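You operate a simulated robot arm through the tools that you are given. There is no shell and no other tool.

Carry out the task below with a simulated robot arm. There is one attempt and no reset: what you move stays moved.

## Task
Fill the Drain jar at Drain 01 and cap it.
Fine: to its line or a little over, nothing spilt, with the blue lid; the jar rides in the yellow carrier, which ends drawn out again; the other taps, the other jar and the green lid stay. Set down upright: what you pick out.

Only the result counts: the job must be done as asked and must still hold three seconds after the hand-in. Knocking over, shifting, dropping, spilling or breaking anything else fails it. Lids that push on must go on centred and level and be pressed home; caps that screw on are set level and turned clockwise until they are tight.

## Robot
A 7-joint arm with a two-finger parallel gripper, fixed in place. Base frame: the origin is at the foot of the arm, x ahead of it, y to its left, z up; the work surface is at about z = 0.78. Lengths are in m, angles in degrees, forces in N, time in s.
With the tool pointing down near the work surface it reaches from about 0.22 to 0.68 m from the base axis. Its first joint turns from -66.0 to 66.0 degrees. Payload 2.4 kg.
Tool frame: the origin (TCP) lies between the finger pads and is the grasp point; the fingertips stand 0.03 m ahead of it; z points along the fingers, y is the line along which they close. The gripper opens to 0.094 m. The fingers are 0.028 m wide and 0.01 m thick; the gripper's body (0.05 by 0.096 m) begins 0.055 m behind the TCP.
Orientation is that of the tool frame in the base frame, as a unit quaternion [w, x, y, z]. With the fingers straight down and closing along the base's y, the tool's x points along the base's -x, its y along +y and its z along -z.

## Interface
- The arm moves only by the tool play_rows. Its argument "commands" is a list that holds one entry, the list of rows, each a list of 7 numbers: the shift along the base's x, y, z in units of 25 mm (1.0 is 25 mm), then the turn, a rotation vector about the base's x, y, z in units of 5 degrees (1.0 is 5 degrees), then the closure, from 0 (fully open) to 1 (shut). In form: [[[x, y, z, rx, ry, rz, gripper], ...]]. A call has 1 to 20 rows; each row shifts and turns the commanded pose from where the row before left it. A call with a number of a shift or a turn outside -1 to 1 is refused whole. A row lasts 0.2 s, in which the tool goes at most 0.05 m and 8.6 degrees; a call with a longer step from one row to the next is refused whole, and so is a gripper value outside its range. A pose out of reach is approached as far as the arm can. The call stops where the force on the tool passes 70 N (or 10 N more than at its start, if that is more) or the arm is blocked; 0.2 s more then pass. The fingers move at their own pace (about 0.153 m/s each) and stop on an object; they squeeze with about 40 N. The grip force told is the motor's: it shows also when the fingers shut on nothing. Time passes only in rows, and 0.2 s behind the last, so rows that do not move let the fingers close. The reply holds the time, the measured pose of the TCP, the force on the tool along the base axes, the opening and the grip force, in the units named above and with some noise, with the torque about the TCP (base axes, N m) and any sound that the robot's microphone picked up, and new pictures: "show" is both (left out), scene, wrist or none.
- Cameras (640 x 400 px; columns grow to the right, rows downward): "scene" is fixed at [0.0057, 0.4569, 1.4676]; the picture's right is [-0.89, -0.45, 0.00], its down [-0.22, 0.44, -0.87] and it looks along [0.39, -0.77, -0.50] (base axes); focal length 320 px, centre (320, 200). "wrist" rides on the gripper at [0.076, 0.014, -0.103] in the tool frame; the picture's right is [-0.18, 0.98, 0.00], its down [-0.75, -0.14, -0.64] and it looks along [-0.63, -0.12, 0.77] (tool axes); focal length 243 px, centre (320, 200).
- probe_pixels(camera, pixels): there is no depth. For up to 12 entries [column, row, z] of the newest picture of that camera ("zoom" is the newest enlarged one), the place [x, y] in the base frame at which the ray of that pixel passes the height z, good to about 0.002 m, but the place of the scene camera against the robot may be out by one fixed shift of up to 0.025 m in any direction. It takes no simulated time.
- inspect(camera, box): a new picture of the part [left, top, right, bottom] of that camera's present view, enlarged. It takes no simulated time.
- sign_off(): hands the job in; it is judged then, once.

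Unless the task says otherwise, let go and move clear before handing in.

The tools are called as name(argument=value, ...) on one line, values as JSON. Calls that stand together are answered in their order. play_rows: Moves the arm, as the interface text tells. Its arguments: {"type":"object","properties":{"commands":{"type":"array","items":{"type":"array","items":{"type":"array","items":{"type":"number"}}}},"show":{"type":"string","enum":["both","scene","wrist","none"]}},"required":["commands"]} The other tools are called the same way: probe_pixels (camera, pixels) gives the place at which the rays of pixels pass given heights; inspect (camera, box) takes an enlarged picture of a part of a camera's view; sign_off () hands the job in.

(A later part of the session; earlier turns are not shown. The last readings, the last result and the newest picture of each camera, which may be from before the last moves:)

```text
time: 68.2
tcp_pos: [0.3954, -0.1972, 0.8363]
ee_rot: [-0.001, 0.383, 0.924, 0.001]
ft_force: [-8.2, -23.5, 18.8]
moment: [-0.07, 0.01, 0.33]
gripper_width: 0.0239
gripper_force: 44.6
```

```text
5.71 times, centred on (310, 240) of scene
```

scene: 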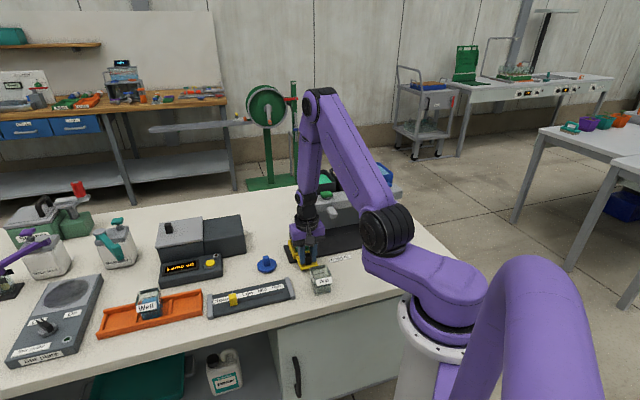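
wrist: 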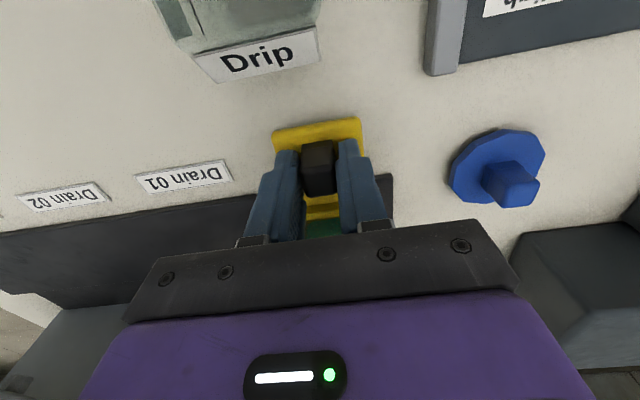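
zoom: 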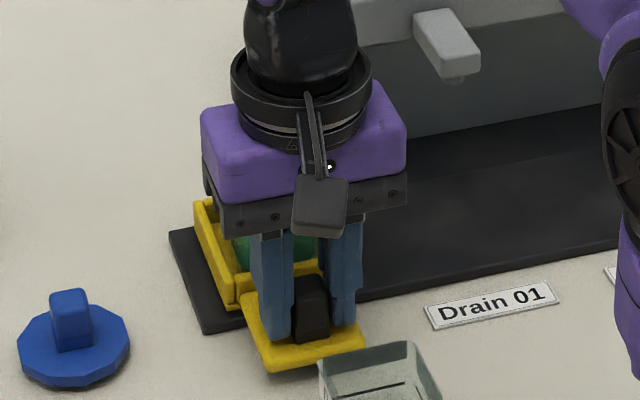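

A 22 N resistance along the strip shows the end stop, and t=-0.140 matches the start. I'll release, rise, and check the jar.

play_rows(commands=[[[-0.03, -0.03, 0, 0, 0, 0, 1], [0, 0, 0, 0, 0, 0, 0.6], [0, 0, 0, 0, 0, 0, 0.4], [0, 0, 0, 0, 0, 0, 0.3], [0, 0, 0.6, 0, 0, 0, 0.3], [0, 0, 0.9, 0, 0, 0, 0.3], [0, 0, 0.9, 0, 0, 0, 0.3], [0, 0, 0.9, 0, 0, 0, 0.3], [0, 0, 0.9, 0, 0, 0, 0], [0, 0, 0.9, 0, 0, 0, 0], [0, 0, 0.9, 0, 0, 0, 0], [0, 0, 0, 0, 0, 0, 0]]])

inspect(camera="scene", box=[260, 205, 360, 275])

inspect(camera="wrist", box=[260, 90, 480, 230])

```text
time: 70.8
tcp_pos: [0.3957, -0.1941, 0.9879]
ee_rot: [0.0, 0.383, 0.924, 0.0]
ft_force: [0.1, -0.6, 0.1]
moment: [0.02, -0.02, 0.01]
gripper_width: 0.0937
gripper_force: 0.0
```

scene: 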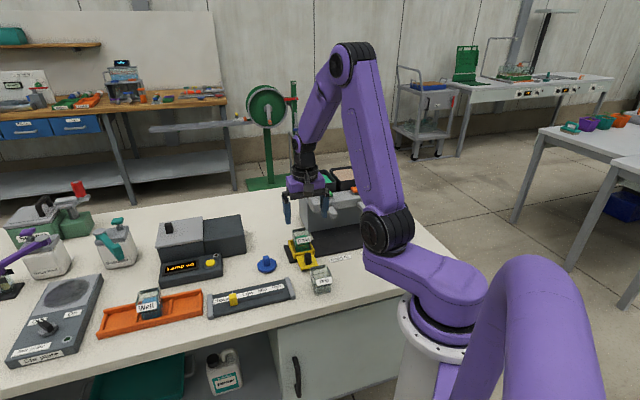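
wrist: 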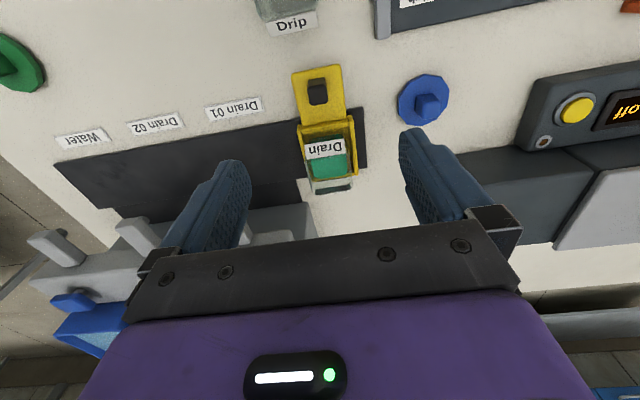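

```text
5.71 times, centred on (310, 240) of scene
```

zoom: 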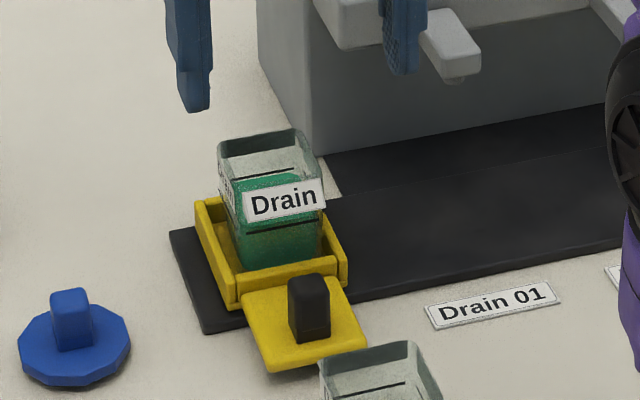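

```text
2.86 times, centred on (370, 160) of wrist
```

zoom: 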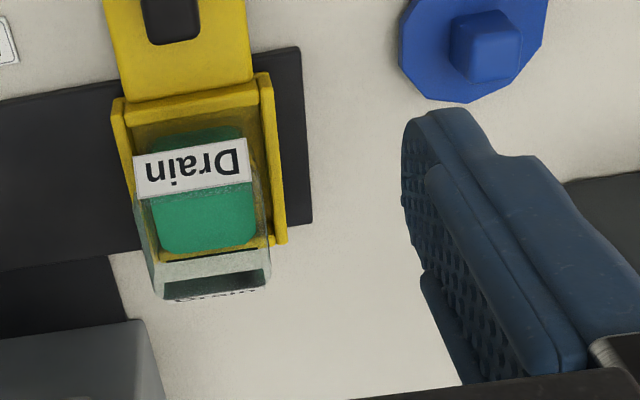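

The jar stands upright in the drawn-out carrier, filled, with no spill visible. Next I'll move above the blue lid for a closer look at its knob.

play_rows(commands=[[[0.9, 0.44, 0, 0, 0, 0, 0], [0.9, 0.44, 0, 0, 0, 0, 0], [0.9, 0.44, 0, 0, 0, 0, 0], [0.9, 0.44, 0, 0, 0, 0, 0], [0.9, 0.44, 0, 0, 0, 0, 0], [0, 0, -0.8, 0, 0, 0, 0], [0, 0, -0.8, 0, 0, 0, 0], [0, 0, 0, 0, 0, 0, 0]]])

inspect(camera="wrist", box=[250, 40, 410, 160])

inspect(camera="scene", box=[245, 245, 290, 280])

```text
time: 72.6
tcp_pos: [0.5093, -0.142, 0.9464]
ee_rot: [0.0, 0.382, 0.924, 0.0]
ft_force: [-0.3, -0.4, 0.6]
moment: [0.02, 0.0, 0.0]
gripper_width: 0.0937
gripper_force: 0.1
```

scene: 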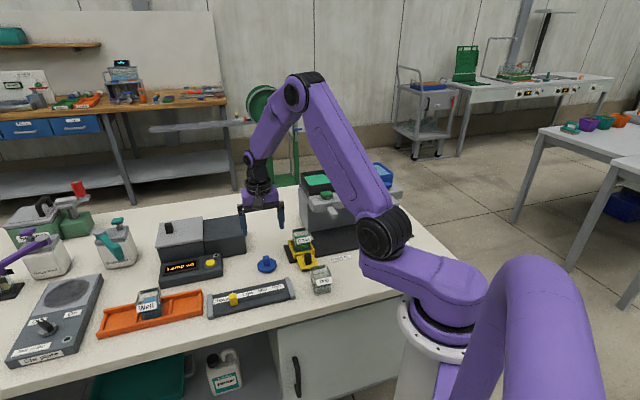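
wrist: 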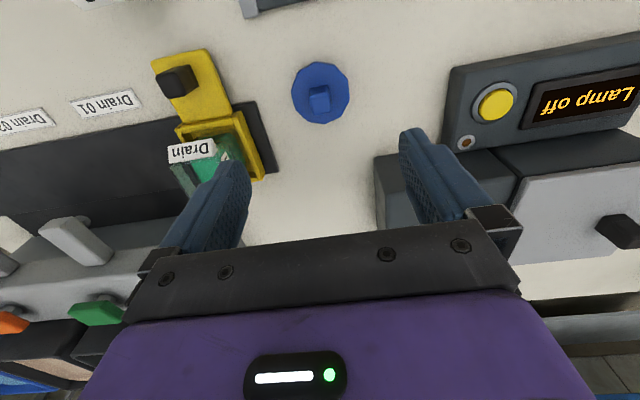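

```text
3.33 times, centred on (330, 100) of wrist
```

zoom: 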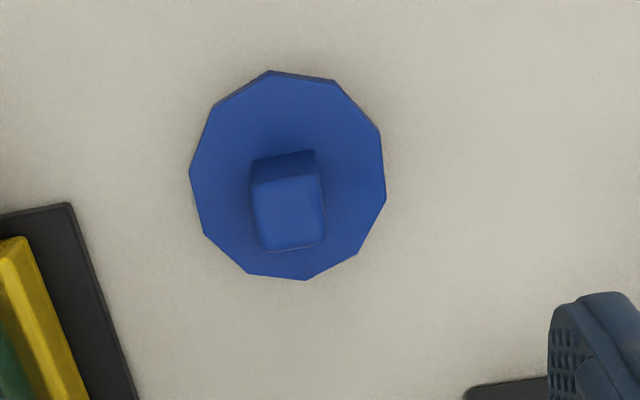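

```text
11.43 times, centred on (268, 262) of scene
```

zoom: 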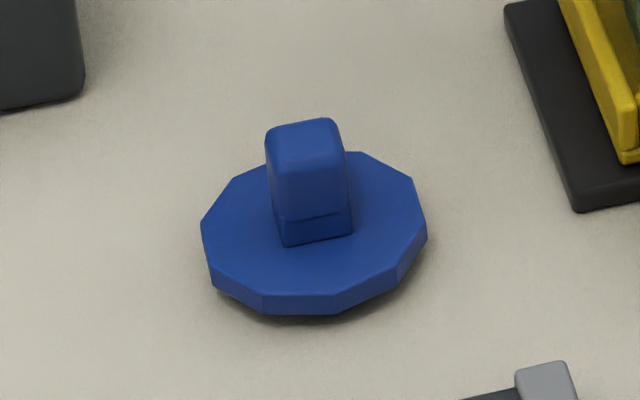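

The lid's knob at (321,104) is aligned with my closing axis. I'll probe the disc and knob for exact centre and size.

probe_pixels(camera="wrist", pixels=[[320.4, 92.5, 0.79], [320.4, 92.5, 0.8], [321, 103.7, 0.82], [321, 103.7, 0.83], [290.8, 93, 0.79], [349.5, 91, 0.79], [314.5, 61, 0.79], [326, 124, 0.79], [309.5, 94, 0.82], [331, 92.5, 0.82], [332, 112, 0.82], [313, 115, 0.82]])

```text
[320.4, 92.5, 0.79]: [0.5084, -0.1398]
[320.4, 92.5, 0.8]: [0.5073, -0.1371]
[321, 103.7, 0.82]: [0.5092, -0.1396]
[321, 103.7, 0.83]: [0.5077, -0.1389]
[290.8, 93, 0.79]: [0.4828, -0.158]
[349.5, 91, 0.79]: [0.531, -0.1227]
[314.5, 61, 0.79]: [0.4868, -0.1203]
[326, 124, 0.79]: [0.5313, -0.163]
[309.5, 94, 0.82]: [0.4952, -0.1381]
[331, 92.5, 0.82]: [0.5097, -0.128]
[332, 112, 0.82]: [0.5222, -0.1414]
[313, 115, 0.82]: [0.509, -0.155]
```

The disc is about 0.060 m across and centred at (0.508,-0.140), with a knob about 0.019 m wide topping at z≈0.82. I'll align and descend to just above grip height.

play_rows(commands=[[[-0.06, 0.08, -0.9, 0, 0, 0, 0.4], [0, 0, -0.9, 0, 0, 0, 0.4], [0, 0, -0.9, 0, 0, 0, 0.4], [0, 0, -0.9, 0, 0, 0, 0.4], [0, 0, -0.6, 0, 0, 0, 0.4], [0, 0, 0, 0, 0, 0, 0.4]]])

inspect(camera="wrist", box=[240, 100, 400, 230])

inspect(camera="scene", box=[240, 225, 300, 280])

```text
time: 74.0
tcp_pos: [0.5084, -0.1377, 0.841]
ee_rot: [0.001, 0.382, 0.924, 0.0]
ft_force: [-0.4, 0.2, 0.3]
moment: [0.01, -0.03, 0.03]
gripper_width: 0.0563
gripper_force: 0.1
```

scene: 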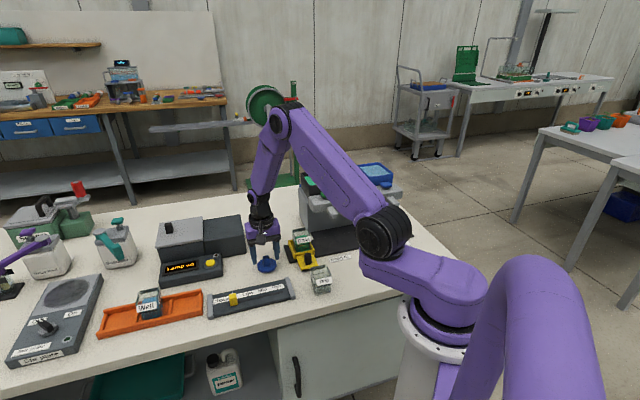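
wrist: 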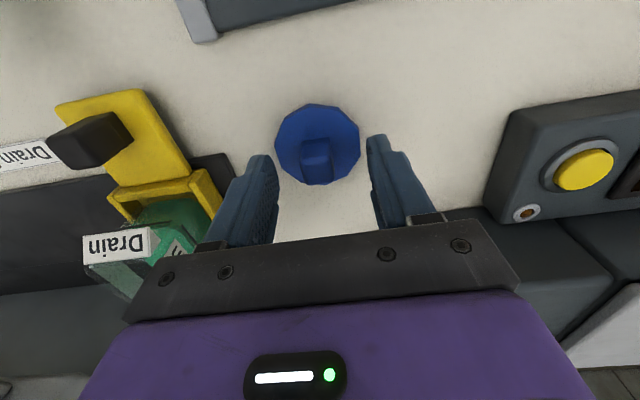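

```text
3.08 times, centred on (320, 165) of wrist
```

zoom: 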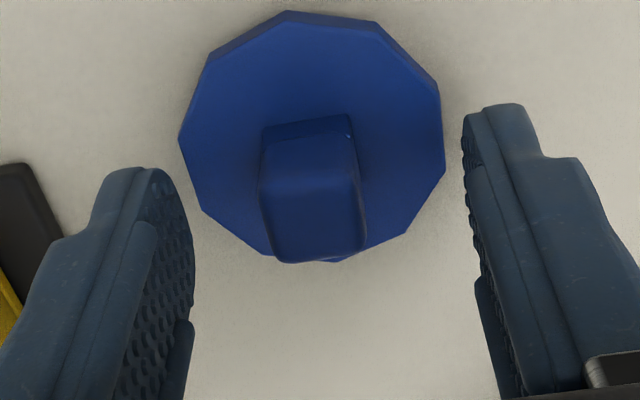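

```text
7.27 times, centred on (270, 252) of scene
```

zoom: 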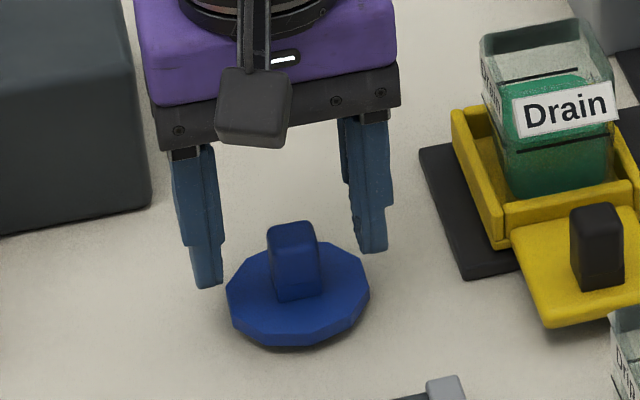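

The knob top at about (317,167) is within 2 mm of the grip axis. I'll shift slightly, lower 10 mm and close.

play_rows(commands=[[[-0.045, -0.045, -0.22, 0, 0, 0, 0.4], [0, 0, -0.2, 0, 0, 0, 0.4], [0, 0, 0, 0, 0, 0, 0.6], [0, 0, 0, 0, 0, 0, 0.8], [0, 0, 0, 0, 0, 0, 1], [0, 0, 0, 0, 0, 0, 1]]])

inspect(camera="scene", box=[240, 225, 300, 280])

```text
time: 75.4
tcp_pos: [0.5064, -0.1384, 0.8317]
ee_rot: [0.0, 0.382, 0.924, 0.0]
ft_force: [0.1, 0.9, -0.8]
moment: [-0.01, 0.0, 0.0]
gripper_width: 0.0187
gripper_force: 39.5
```

scene: 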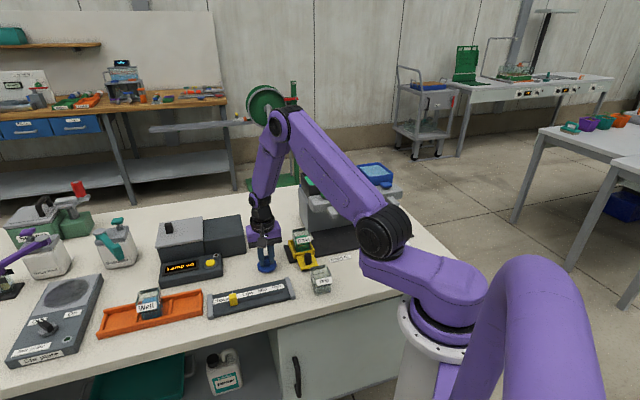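
wrist: 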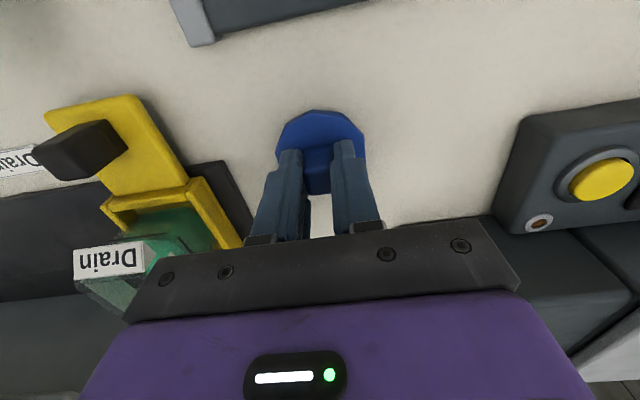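

```text
7.27 times, centred on (270, 252) of scene
```

zoom: 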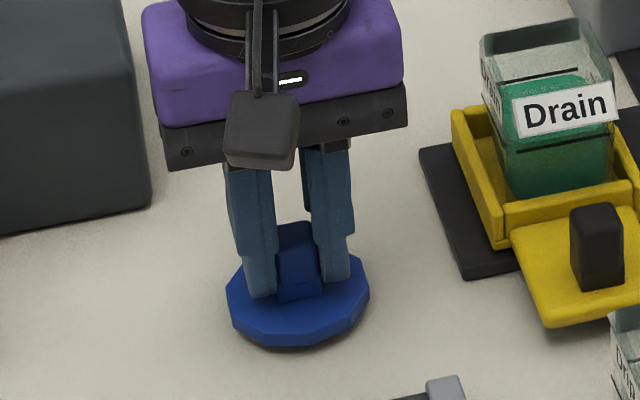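

The knob is gripped at 0.0187 m. I'll lift straight up and inspect the lid in the grip.

play_rows(commands=[[[0, 0, 0.4, 0, 0, 0, 1], [0, 0, 0.8, 0, 0, 0, 1], [0, 0, 0.9, 0, 0, 0, 1], [0, 0, 0.9, 0, 0, 0, 1], [0, 0, 0.9, 0, 0, 0, 1], [0, 0, 0.9, 0, 0, 0, 1], [0, 0, 0.9, 0, 0, 0, 1], [0, 0, 0, 0, 0, 0, 1]]])

inspect(camera="scene", box=[235, 195, 315, 260])

inspect(camera="wrist", box=[240, 90, 400, 230])

```text
time: 77.2
tcp_pos: [0.5073, -0.1387, 0.9747]
ee_rot: [0.0, 0.382, 0.924, 0.0]
ft_force: [-0.5, 0.3, -1.3]
moment: [0.0, -0.01, -0.04]
gripper_width: 0.0185
gripper_force: 39.9
```

scene: 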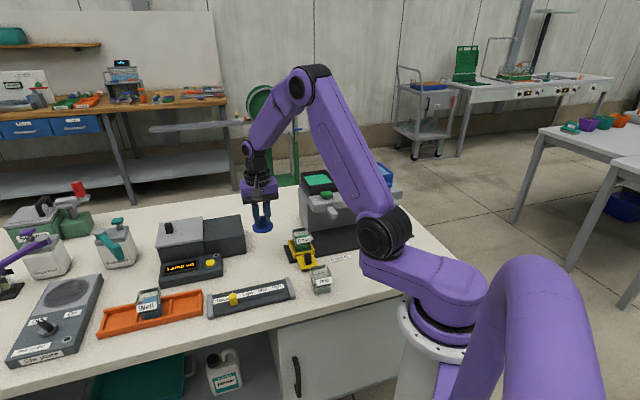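
wrist: 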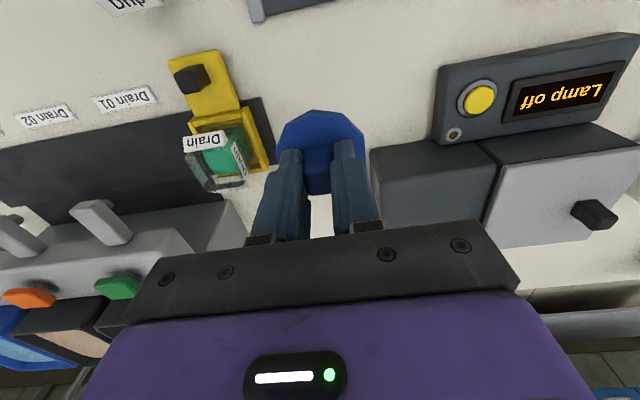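

```text
6.15 times, centred on (275, 228) of scene
```

zoom: 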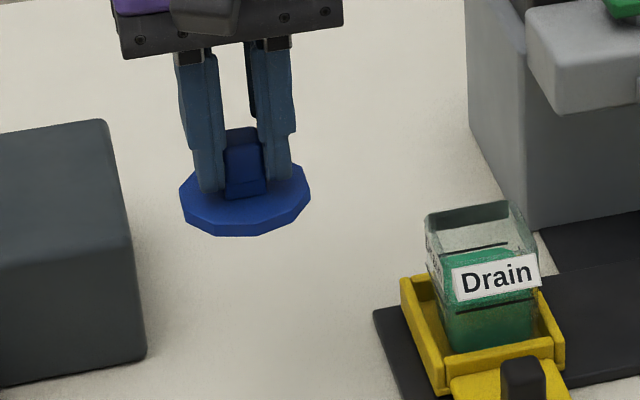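

```text
2.86 times, centred on (320, 160) of wrist
```

zoom: 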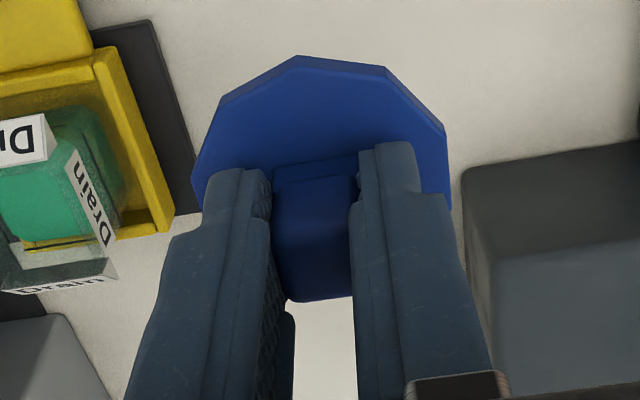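

The lid hangs level in the grip. The jar rim is visible at left, at about (215,160), so I'll zoom there to fix its centre.

inspect(camera="wrist", box=[170, 115, 270, 200])

```text
4.71 times, centred on (220, 158) of wrist
```

zoom: 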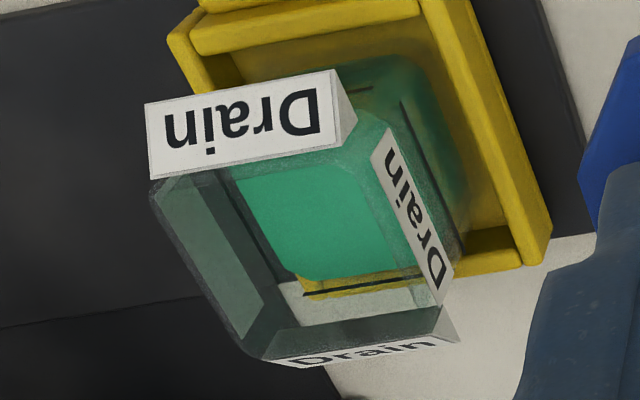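

probe_pixels(camera="zoom", pixels=[[151, 185, 0.855], [362, 148, 0.855], [445, 308, 0.855], [258, 357, 0.855], [151, 185, 0.86], [362, 148, 0.86], [445, 308, 0.86], [258, 357, 0.86]])

```text
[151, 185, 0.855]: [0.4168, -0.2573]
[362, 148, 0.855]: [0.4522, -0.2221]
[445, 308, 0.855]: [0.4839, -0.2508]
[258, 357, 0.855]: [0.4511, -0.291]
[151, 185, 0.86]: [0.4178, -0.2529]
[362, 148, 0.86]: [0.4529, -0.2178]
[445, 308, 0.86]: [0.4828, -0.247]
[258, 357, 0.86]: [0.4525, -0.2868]
```

The view is oblique, so rim height affects the result. I'll move the held lid to a spot 5 cm behind the jar, beside the dispenser with clearance, so the wrist camera looks almost straight down on the jar.

play_rows(commands=[[[-0.116, -0.859, 0, 0, 0, 0, 1], [-0.116, -0.859, 0, 0, 0, 0, 1], [-0.116, -0.859, 0, 0, 0, 0, 1], [-0.116, -0.859, 0, 0, 0, 0, 1], [-0.116, -0.859, 0, 0, 0, 0, 1], [-0.116, -0.859, 0, 0, 0, 0, 1], [-0.116, -0.859, 0, 0, 0, 0, 1], [0, 0, 0, 0, 0, 0, 1], [0, 0, 0, 0, 0, 0, 1]]])

inspect(camera="wrist", box=[260, 0, 380, 100])

```text
time: 79.2
tcp_pos: [0.4866, -0.2923, 0.9743]
ee_rot: [0.0, 0.382, 0.924, 0.0]
ft_force: [1.3, -0.6, -0.3]
moment: [0.0, 0.0, 0.0]
gripper_width: 0.0184
gripper_force: 39.7
```

scene: 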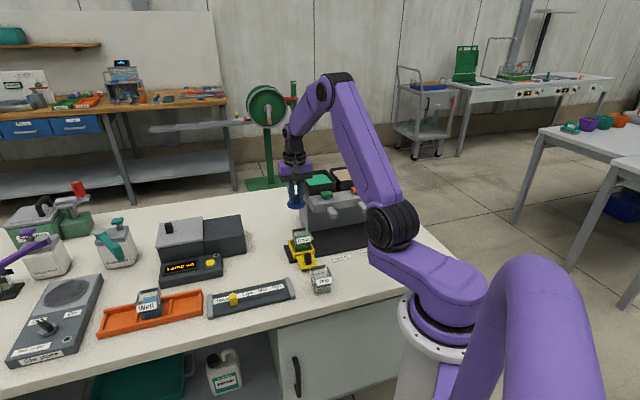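
wrist: 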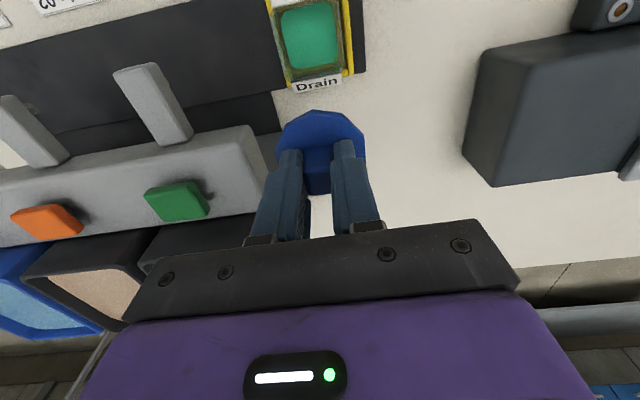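

```text
4.00 times, centred on (320, 50) of wrist
```

zoom: 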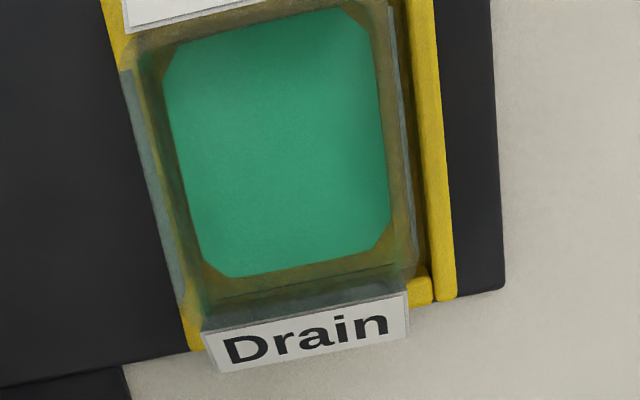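

This is a nearly vertical view of the jar. I'll probe the liquid corners and rim edges to get the jar's centre.

probe_pixels(camera="zoom", pixels=[[162, 62, 0.823], [368, 8, 0.823], [392, 228, 0.823], [225, 278, 0.823], [205, 262, 0.823], [175, 45, 0.823], [152, 190, 0.857], [406, 140, 0.857], [305, 311, 0.857], [205, 329, 0.857], [406, 290, 0.857], [200, 13, 0.857]])

inspect(camera="wrist", box=[275, 60, 365, 125])

```text
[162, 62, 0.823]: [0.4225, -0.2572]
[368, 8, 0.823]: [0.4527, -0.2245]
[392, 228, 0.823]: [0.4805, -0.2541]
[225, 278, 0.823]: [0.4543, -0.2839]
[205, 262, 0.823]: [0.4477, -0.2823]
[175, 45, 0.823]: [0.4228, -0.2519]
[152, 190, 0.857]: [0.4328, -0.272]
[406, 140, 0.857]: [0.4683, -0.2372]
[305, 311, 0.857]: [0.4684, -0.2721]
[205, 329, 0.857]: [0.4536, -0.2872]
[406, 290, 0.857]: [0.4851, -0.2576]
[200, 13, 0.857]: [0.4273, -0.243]
```

```text
6.15 times, centred on (320, 92) of wrist
```

zoom: 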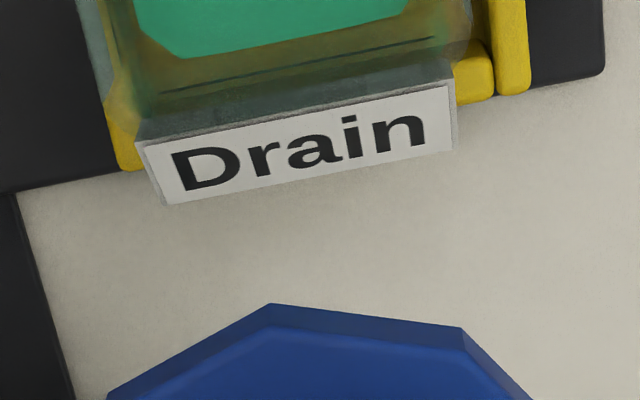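

The jar centre is about t=-0.1387, d=0.499. Now I need the lid's centre relative to the tool just as exactly, so I'll zoom in on the held lid.

inspect(camera="wrist", box=[260, 95, 380, 205])

```text
3.64 times, centred on (320, 150) of wrist
```

zoom: 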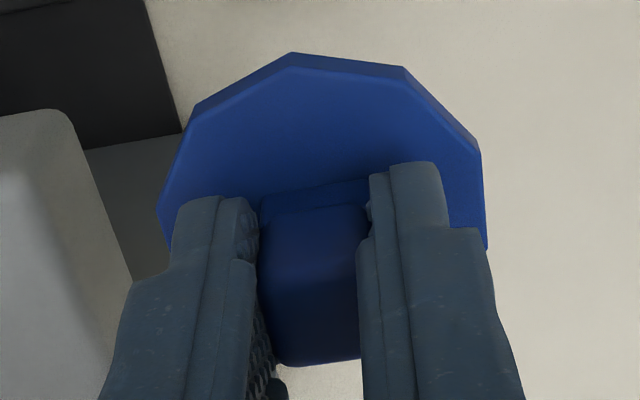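

The ten-sided disc shows six vertices, and the first and last, zoom (158,205) and (487,247), are opposite each other. I'll probe them.

probe_pixels(camera="zoom", pixels=[[158, 205, 0.9326], [192, 118, 0.9326], [290, 66, 0.9326], [405, 82, 0.9326], [480, 157, 0.9326], [487, 247, 0.9326], [158, 205, 0.9376], [290, 66, 0.9376], [405, 82, 0.9376], [487, 247, 0.9376]])

play_rows(commands=[[[0, 0, 0, 0, 0, 0, 1]]], show="none")

play_rows(commands=[[[0, 0, 0, 0, 0, 0, 1]]], show="none")

play_rows(commands=[[[0, 0, 0, 0, 0, 0, 1]]], show="none")

```text
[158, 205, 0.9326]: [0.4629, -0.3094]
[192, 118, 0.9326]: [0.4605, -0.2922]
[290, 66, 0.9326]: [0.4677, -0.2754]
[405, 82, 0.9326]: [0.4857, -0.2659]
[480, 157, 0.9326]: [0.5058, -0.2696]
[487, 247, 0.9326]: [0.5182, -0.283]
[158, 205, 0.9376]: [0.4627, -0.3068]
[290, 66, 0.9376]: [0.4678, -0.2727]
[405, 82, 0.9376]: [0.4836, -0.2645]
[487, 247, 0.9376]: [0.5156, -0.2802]
```

```text
time: 79.6
tcp_pos: [0.4857, -0.2923, 0.9746]
ee_rot: [0.0, 0.383, 0.924, 0.0]
ft_force: [-0.8, -0.2, 0.4]
moment: [0.0, -0.04, 0.01]
gripper_width: 0.0187
gripper_force: 40.0
```

```text
time: 80.0
tcp_pos: [0.4864, -0.2919, 0.9742]
ee_rot: [0.0, 0.382, 0.924, 0.0]
ft_force: [-0.1, -0.7, 0.1]
moment: [0.01, -0.01, -0.04]
gripper_width: 0.0186
gripper_force: 40.0
```

```text
time: 80.4
tcp_pos: [0.4862, -0.2921, 0.9737]
ee_rot: [0.0, 0.381, 0.924, 0.001]
ft_force: [0.3, -0.9, 0.3]
moment: [-0.01, -0.03, -0.04]
gripper_width: 0.0185
gripper_force: 39.9
```

The six vertices fit a circle of radius 0.0306 m, and I estimate the lid centre is 2–6 mm further in (+d) than the TCP, depending on the assumed height. I'll bring it over the jar with a 3.5 mm allowance, hover about 1 cm above the rim, and judge visually.

play_rows(commands=[[[-0.5, 0.53, 0, 0, 0, 0, 1], [-0.5, 0.53, 0, 0, 0, 0, 1], [-0.51, 0.53, 0, 0, 0, 0, 1], [0, 0, -0.7, 0, 0, 0, 1], [0, 0, -0.7, 0, 0, 0, 1], [0, 0, -0.7, 0, 0, 0, 1], [0, 0, 0, 0, 0, 0, 1], [0, 0, 0, 0, 0, 0, 1]]])

inspect(camera="scene", box=[280, 215, 330, 255])

inspect(camera="wrist", box=[260, 85, 380, 195])

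```text
time: 82.2
tcp_pos: [0.4491, -0.2488, 0.921]
ee_rot: [0.0, 0.382, 0.924, 0.0]
ft_force: [0.8, -0.2, 0.4]
moment: [0.02, -0.01, 0.03]
gripper_width: 0.0185
gripper_force: 39.5
```

scene: 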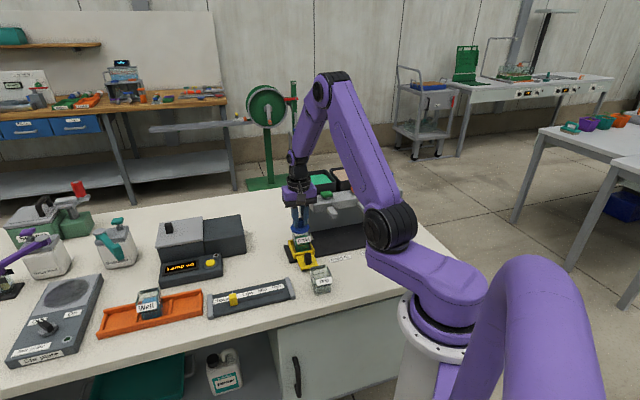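
wrist: 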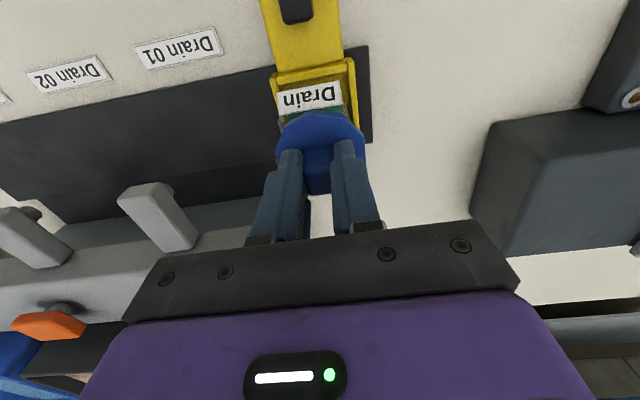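

```text
10.00 times, centred on (305, 235) of scene
```

zoom: 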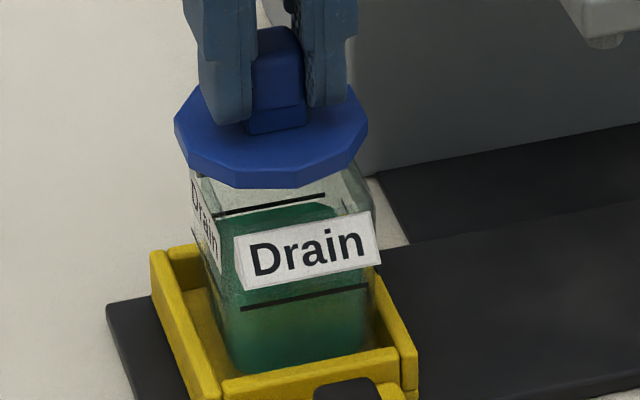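

```text
3.64 times, centred on (320, 140) of wrist
```

zoom: 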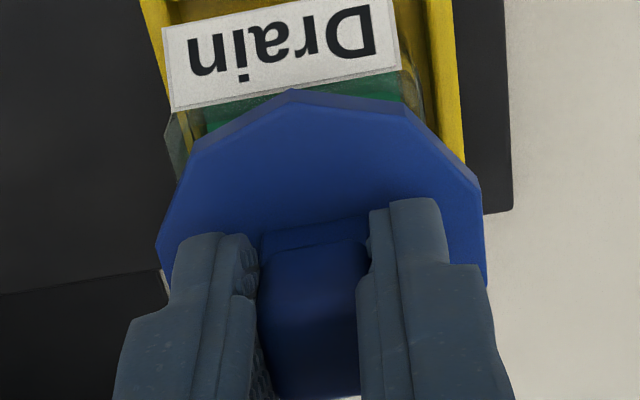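

The TCP reads t=-0.1416, d=0.4934, so I'm about 3 mm off along t and 2.5 mm along d. I'll correct, lower a little, and compare overhangs.

play_rows(commands=[[[-0.014, -0.156, 0, 0, 0, 0, 1], [0, 0, -0.15, 0, 0, 0, 1], [0, 0, -0.1, 0, 0, 0, 1], [0, 0, 0, 0, 0, 0, 1], [0, 0, 0, 0, 0, 0, 1]]])

inspect(camera="scene", box=[285, 220, 325, 250])

inspect(camera="wrist", box=[260, 75, 380, 185])

```text
time: 83.4
tcp_pos: [0.4483, -0.2536, 0.9141]
ee_rot: [-0.001, 0.381, 0.924, 0.0]
ft_force: [0.3, 0.6, 0.9]
moment: [0.0, 0.0, 0.0]
gripper_width: 0.019
gripper_force: 39.8
```

scene: 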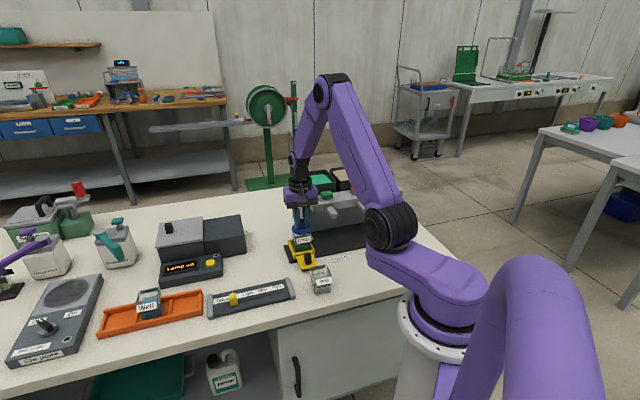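
wrist: 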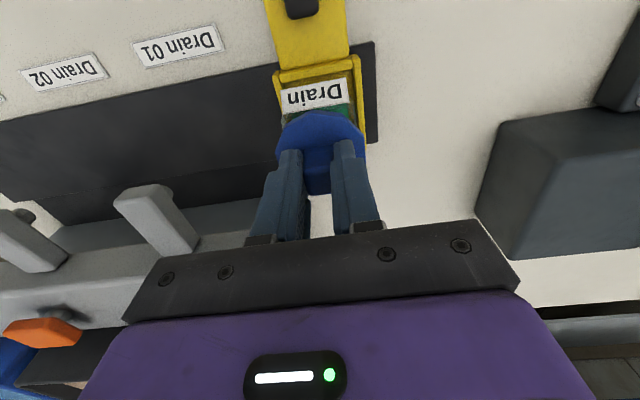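

```text
13.33 times, centred on (305, 235) of scene
```

zoom: 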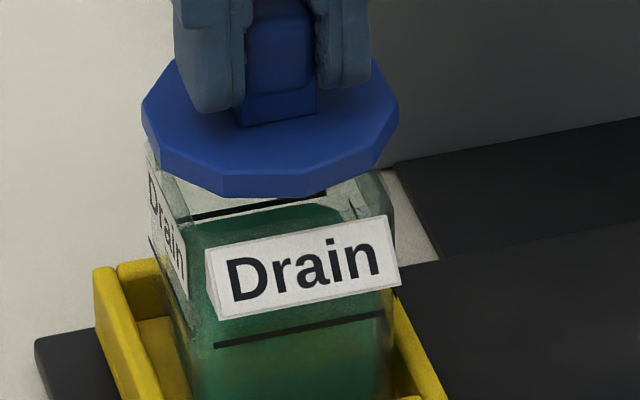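

```text
3.64 times, centred on (320, 130) of wrist
```

zoom: 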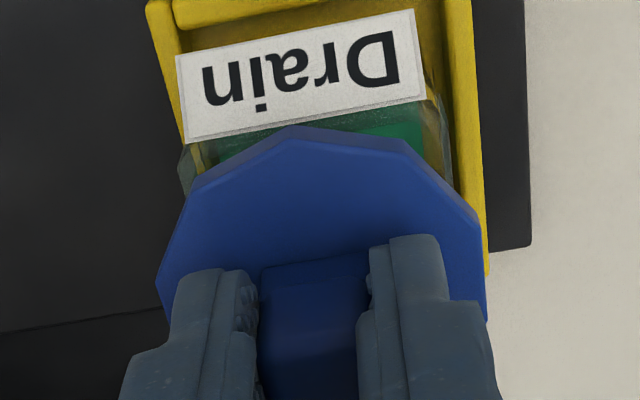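

probe_pixels(camera="zoom", pixels=[[157, 281, 0.8724], [292, 138, 0.8724], [405, 154, 0.8724], [487, 320, 0.8724], [292, 125, 0.866], [405, 139, 0.866], [186, 143, 0.857], [425, 98, 0.857], [455, 188, 0.857], [180, 170, 0.857]])

```text
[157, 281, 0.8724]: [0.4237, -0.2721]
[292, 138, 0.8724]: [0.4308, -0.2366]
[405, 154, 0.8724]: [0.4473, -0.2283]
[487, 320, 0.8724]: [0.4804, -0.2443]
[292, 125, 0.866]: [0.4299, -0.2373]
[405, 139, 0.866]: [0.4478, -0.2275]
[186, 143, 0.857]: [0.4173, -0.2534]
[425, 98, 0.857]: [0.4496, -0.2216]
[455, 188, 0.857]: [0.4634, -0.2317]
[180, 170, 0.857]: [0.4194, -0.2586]
```

The rim reads d=0.4743 at the front, giving a jar centre of t=-0.1387, d=0.499. The lid reads about t=-0.137, d=0.501. I'll trim about 2 mm and lower gently toward contact.

play_rows(commands=[[[-0.012, 0.09, 0, 0, 0, 0, 1], [0, 0, -0.1, 0, 0, 0, 1], [0, 0, -0.1, 0, 0, 0, 1], [0, 0, 0, 0, 0, 0, 1]]])

inspect(camera="scene", box=[285, 220, 325, 250])

inspect(camera="wrist", box=[260, 75, 380, 185])

```text
time: 84.4
tcp_pos: [0.4482, -0.2519, 0.9086]
ee_rot: [0.001, 0.382, 0.924, 0.0]
ft_force: [0.5, -0.4, -0.9]
moment: [-0.01, 0.01, 0.03]
gripper_width: 0.0187
gripper_force: 39.9
```

scene: 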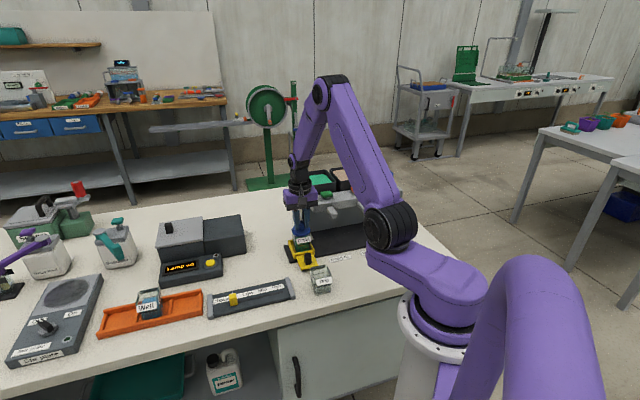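
wrist: 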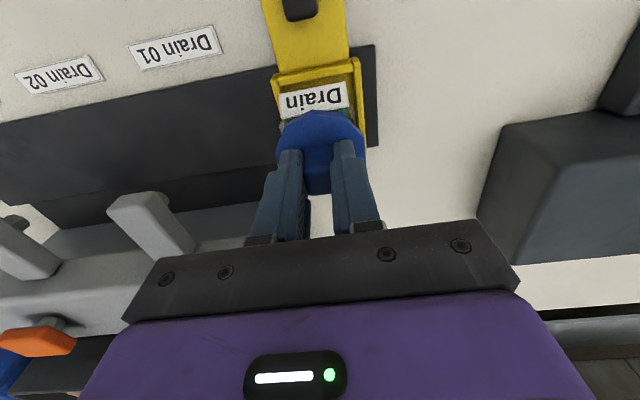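

```text
13.33 times, centred on (305, 235) of scene
```

zoom: 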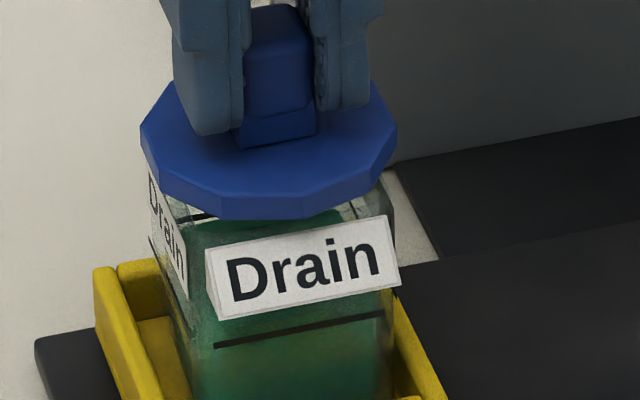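

```text
3.64 times, centred on (320, 130) of wrist
```

zoom: 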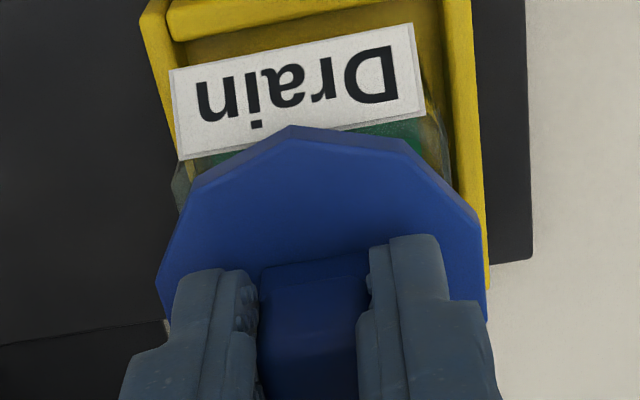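

There's no contact yet at TCP z=0.9086, with t=-0.1388, d=0.495. The lid overhang is symmetric left and right. I'll lower 4 mm more.

play_rows(commands=[[[0, 0, -0.08, 0, 0, 0, 1], [0, 0, -0.08, 0, 0, 0, 1], [0, 0, 0, 0, 0, 0, 1]]])

inspect(camera="scene", box=[285, 220, 325, 250])

inspect(camera="wrist", box=[260, 75, 380, 185])

```text
time: 85.2
tcp_pos: [0.4478, -0.2521, 0.9043]
ee_rot: [0.0, 0.382, 0.924, 0.0]
ft_force: [0.1, 1.2, 0.7]
moment: [-0.02, 0.01, -0.02]
gripper_width: 0.0187
gripper_force: 39.6
```

scene: 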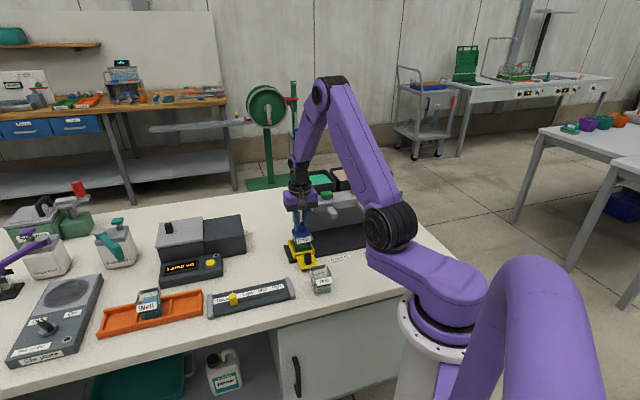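
wrist: 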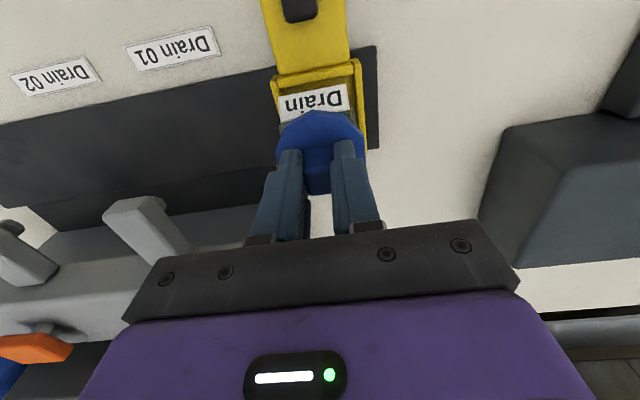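

```text
13.33 times, centred on (305, 235) of scene
```

zoom: 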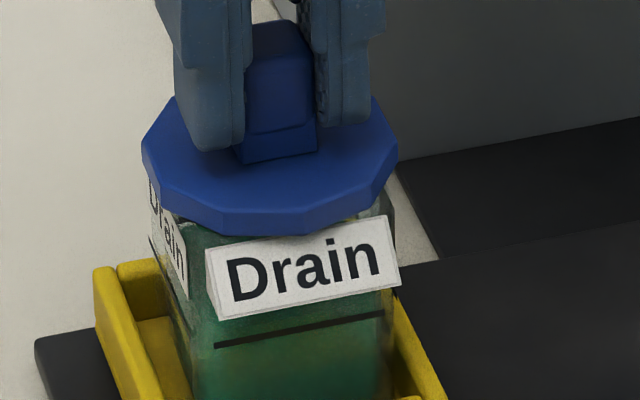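

```text
3.64 times, centred on (320, 130) of wrist
```

zoom: 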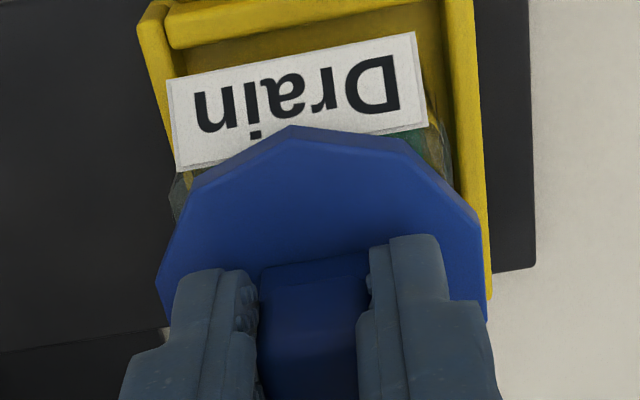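

The lid is just above the rim, well centred in the scene view: lid spans x=142–398 and the rim about 150–392. I'll go on lowering in small steps until contact.

play_rows(commands=[[[0, 0, -0.08, 0, 0, 0, 1], [0, 0, -0.06, 0, 0, 0, 1], [0, 0, 0, 0, 0, 0, 1]]])

inspect(camera="scene", box=[285, 220, 325, 250])

inspect(camera="wrist", box=[260, 75, 380, 185])

```text
time: 86.0
tcp_pos: [0.4472, -0.2519, 0.903]
ee_rot: [0.003, 0.382, 0.924, -0.001]
ft_force: [-1.4, 3.0, 35.0]
moment: [0.03, 0.08, -0.01]
gripper_width: 0.0187
gripper_force: 39.9
```

scene: 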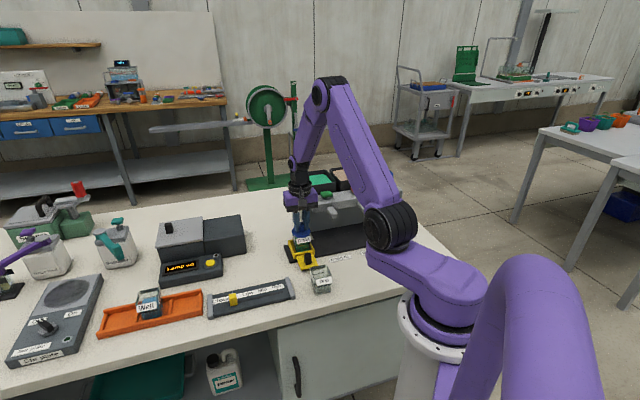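
wrist: 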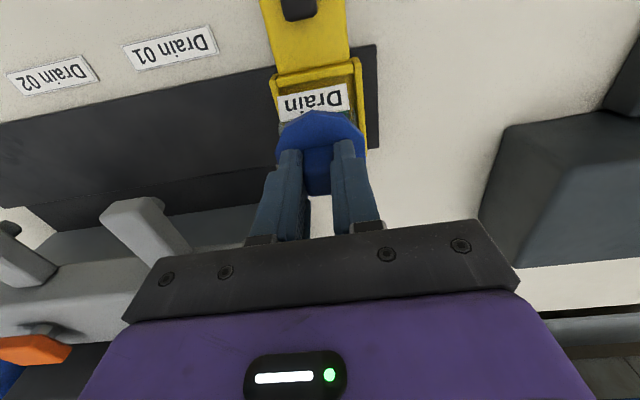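

```text
13.33 times, centred on (305, 235) of scene
```

zoom: 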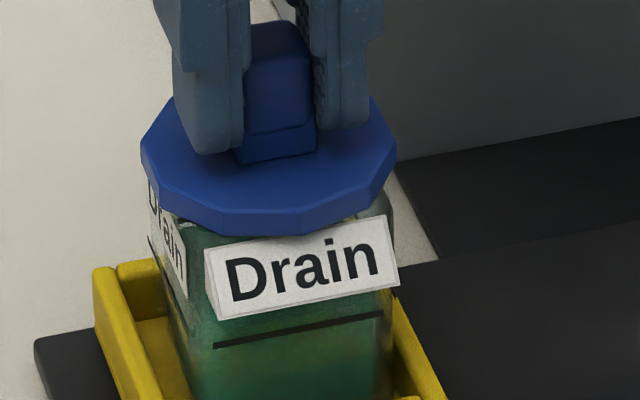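

```text
3.64 times, centred on (320, 130) of wrist
```

zoom: 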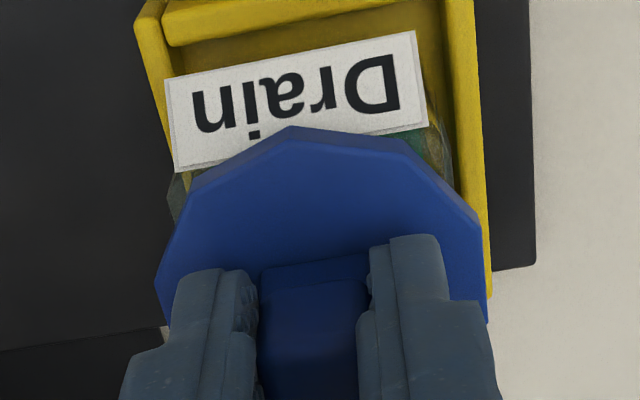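

Contact: 35 N up at TCP z=0.903, with almost no torque, so the lid lies level on the rim. Before pressing I'll verify the centring at this height.

probe_pixels(camera="zoom", pixels=[[158, 280, 0.8613], [192, 192, 0.8613], [290, 140, 0.8613], [405, 155, 0.8613], [480, 228, 0.8613], [487, 318, 0.8613], [176, 171, 0.855], [427, 127, 0.855], [453, 185, 0.855], [172, 222, 0.855]])

play_rows(commands=[[[0, 0, 0, 0, 0, 0, 1]]], show="none")

```text
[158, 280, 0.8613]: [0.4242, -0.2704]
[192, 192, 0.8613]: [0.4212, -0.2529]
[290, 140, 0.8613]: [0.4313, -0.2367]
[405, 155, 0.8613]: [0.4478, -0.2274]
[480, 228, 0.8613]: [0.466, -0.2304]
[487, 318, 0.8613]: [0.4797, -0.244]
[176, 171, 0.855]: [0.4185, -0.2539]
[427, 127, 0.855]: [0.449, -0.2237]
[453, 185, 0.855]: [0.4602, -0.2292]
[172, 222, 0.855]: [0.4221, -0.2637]
```

```text
time: 86.4
tcp_pos: [0.4467, -0.2527, 0.9026]
ee_rot: [0.003, 0.381, 0.924, 0.001]
ft_force: [-0.1, 1.5, 34.7]
moment: [-0.14, -0.13, 0.03]
gripper_width: 0.0186
gripper_force: 40.5
```

The lid centre is (t,d)=(-0.1377,0.501) against the jar's (-0.1377,0.5004), so it is centred to within 1 mm. Now I'll press it home in small steps.

play_rows(commands=[[[0, 0, -0.06, 0, 0, 0, 1], [0, 0, -0.05, 0, 0, 0, 1], [0, 0, 0, 0, 0, 0, 1]]], show="scene")

inspect(camera="scene", box=[285, 220, 325, 250])

```text
time: 87.2
tcp_pos: [0.4479, -0.2523, 0.8997]
ee_rot: [0.002, 0.382, 0.924, 0.0]
ft_force: [-2.7, 1.6, 42.5]
moment: [0.0, 0.05, -0.02]
gripper_width: 0.0185
gripper_force: 40.1
```

scene: 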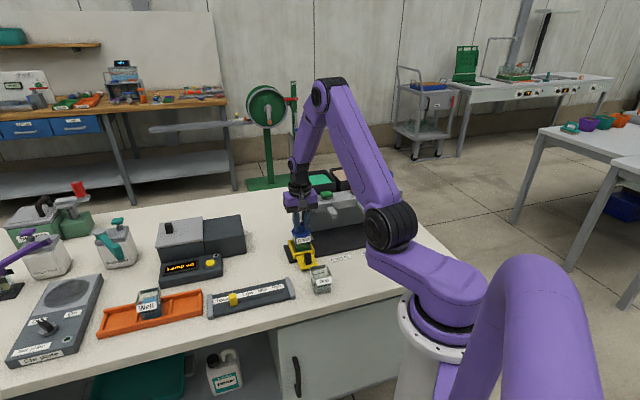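

```text
13.33 times, centred on (305, 235) of scene
```

zoom: 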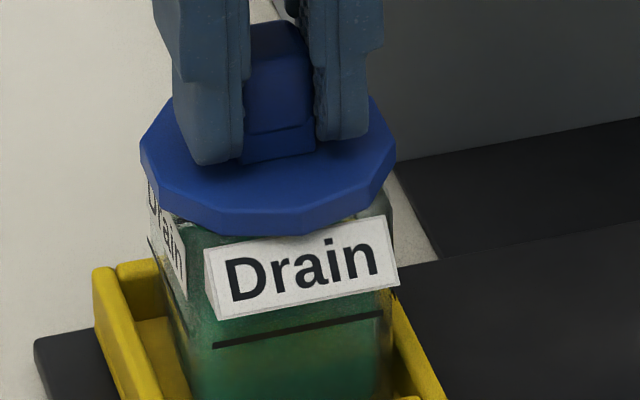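

The fingers slipped down the knob a little at 42 N. I'll let go, shut the fingers above it and press centrally on the knob's top instead.

play_rows(commands=[[[0, 0, 0.1, 0, 0, 0, 1], [0, 0, 0, 0, 0, 0, 0.7], [0, 0, 0, 0, 0, 0, 0.6], [0, 0, 0.5, 0, 0, 0, 0.6], [0, 0, 0.8, 0, 0, 0, 0.6], [0, 0, 0.8, 0, 0, 0, 0.6], [0, 0, 0, 0, 0, 0, 1], [0, 0, 0, 0, 0, 0, 1]]])

inspect(camera="scene", box=[280, 210, 330, 250])

inspect(camera="wrist", box=[260, 65, 380, 185])

```text
time: 89.0
tcp_pos: [0.4488, -0.2504, 0.9542]
ee_rot: [0.0, 0.382, 0.924, 0.001]
ft_force: [-0.4, -0.1, 0.1]
moment: [-0.01, -0.01, -0.02]
gripper_width: 0.0
gripper_force: 33.0
```

scene: 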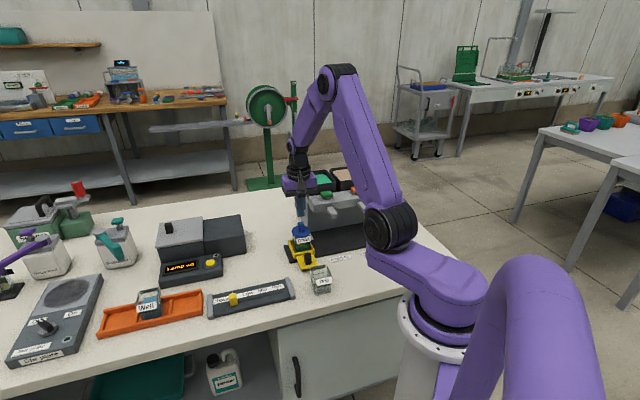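
wrist: 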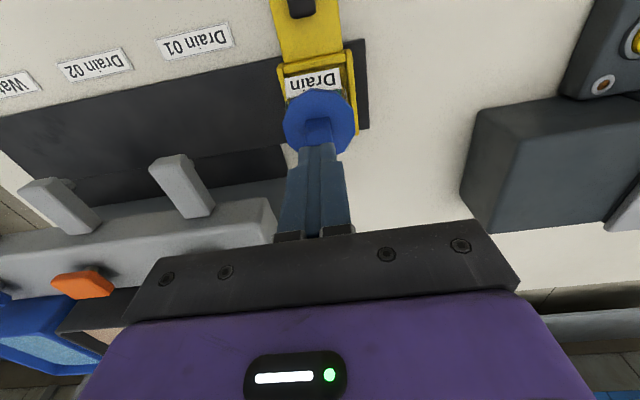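

```text
10.00 times, centred on (305, 230) of scene
```

zoom: 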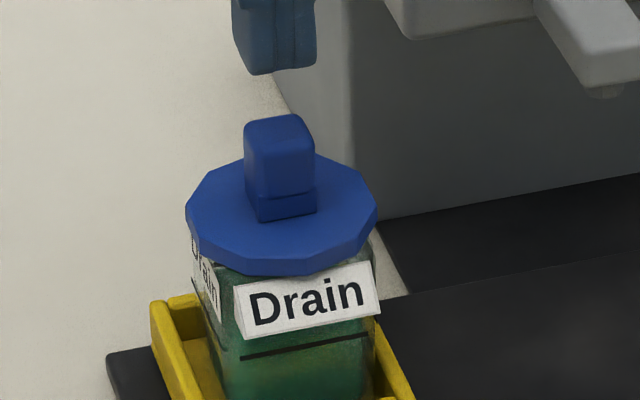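

```text
3.33 times, centred on (320, 125) of wrist
```

zoom: 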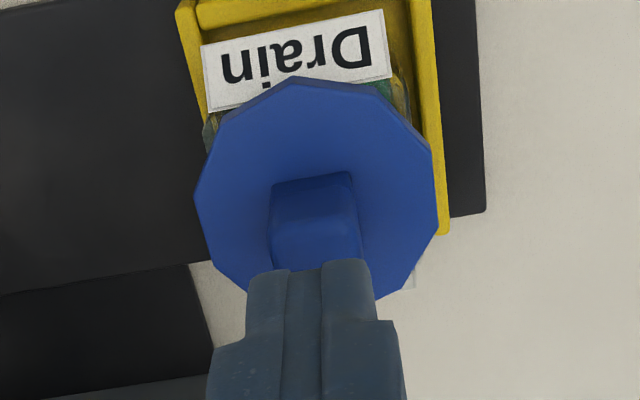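

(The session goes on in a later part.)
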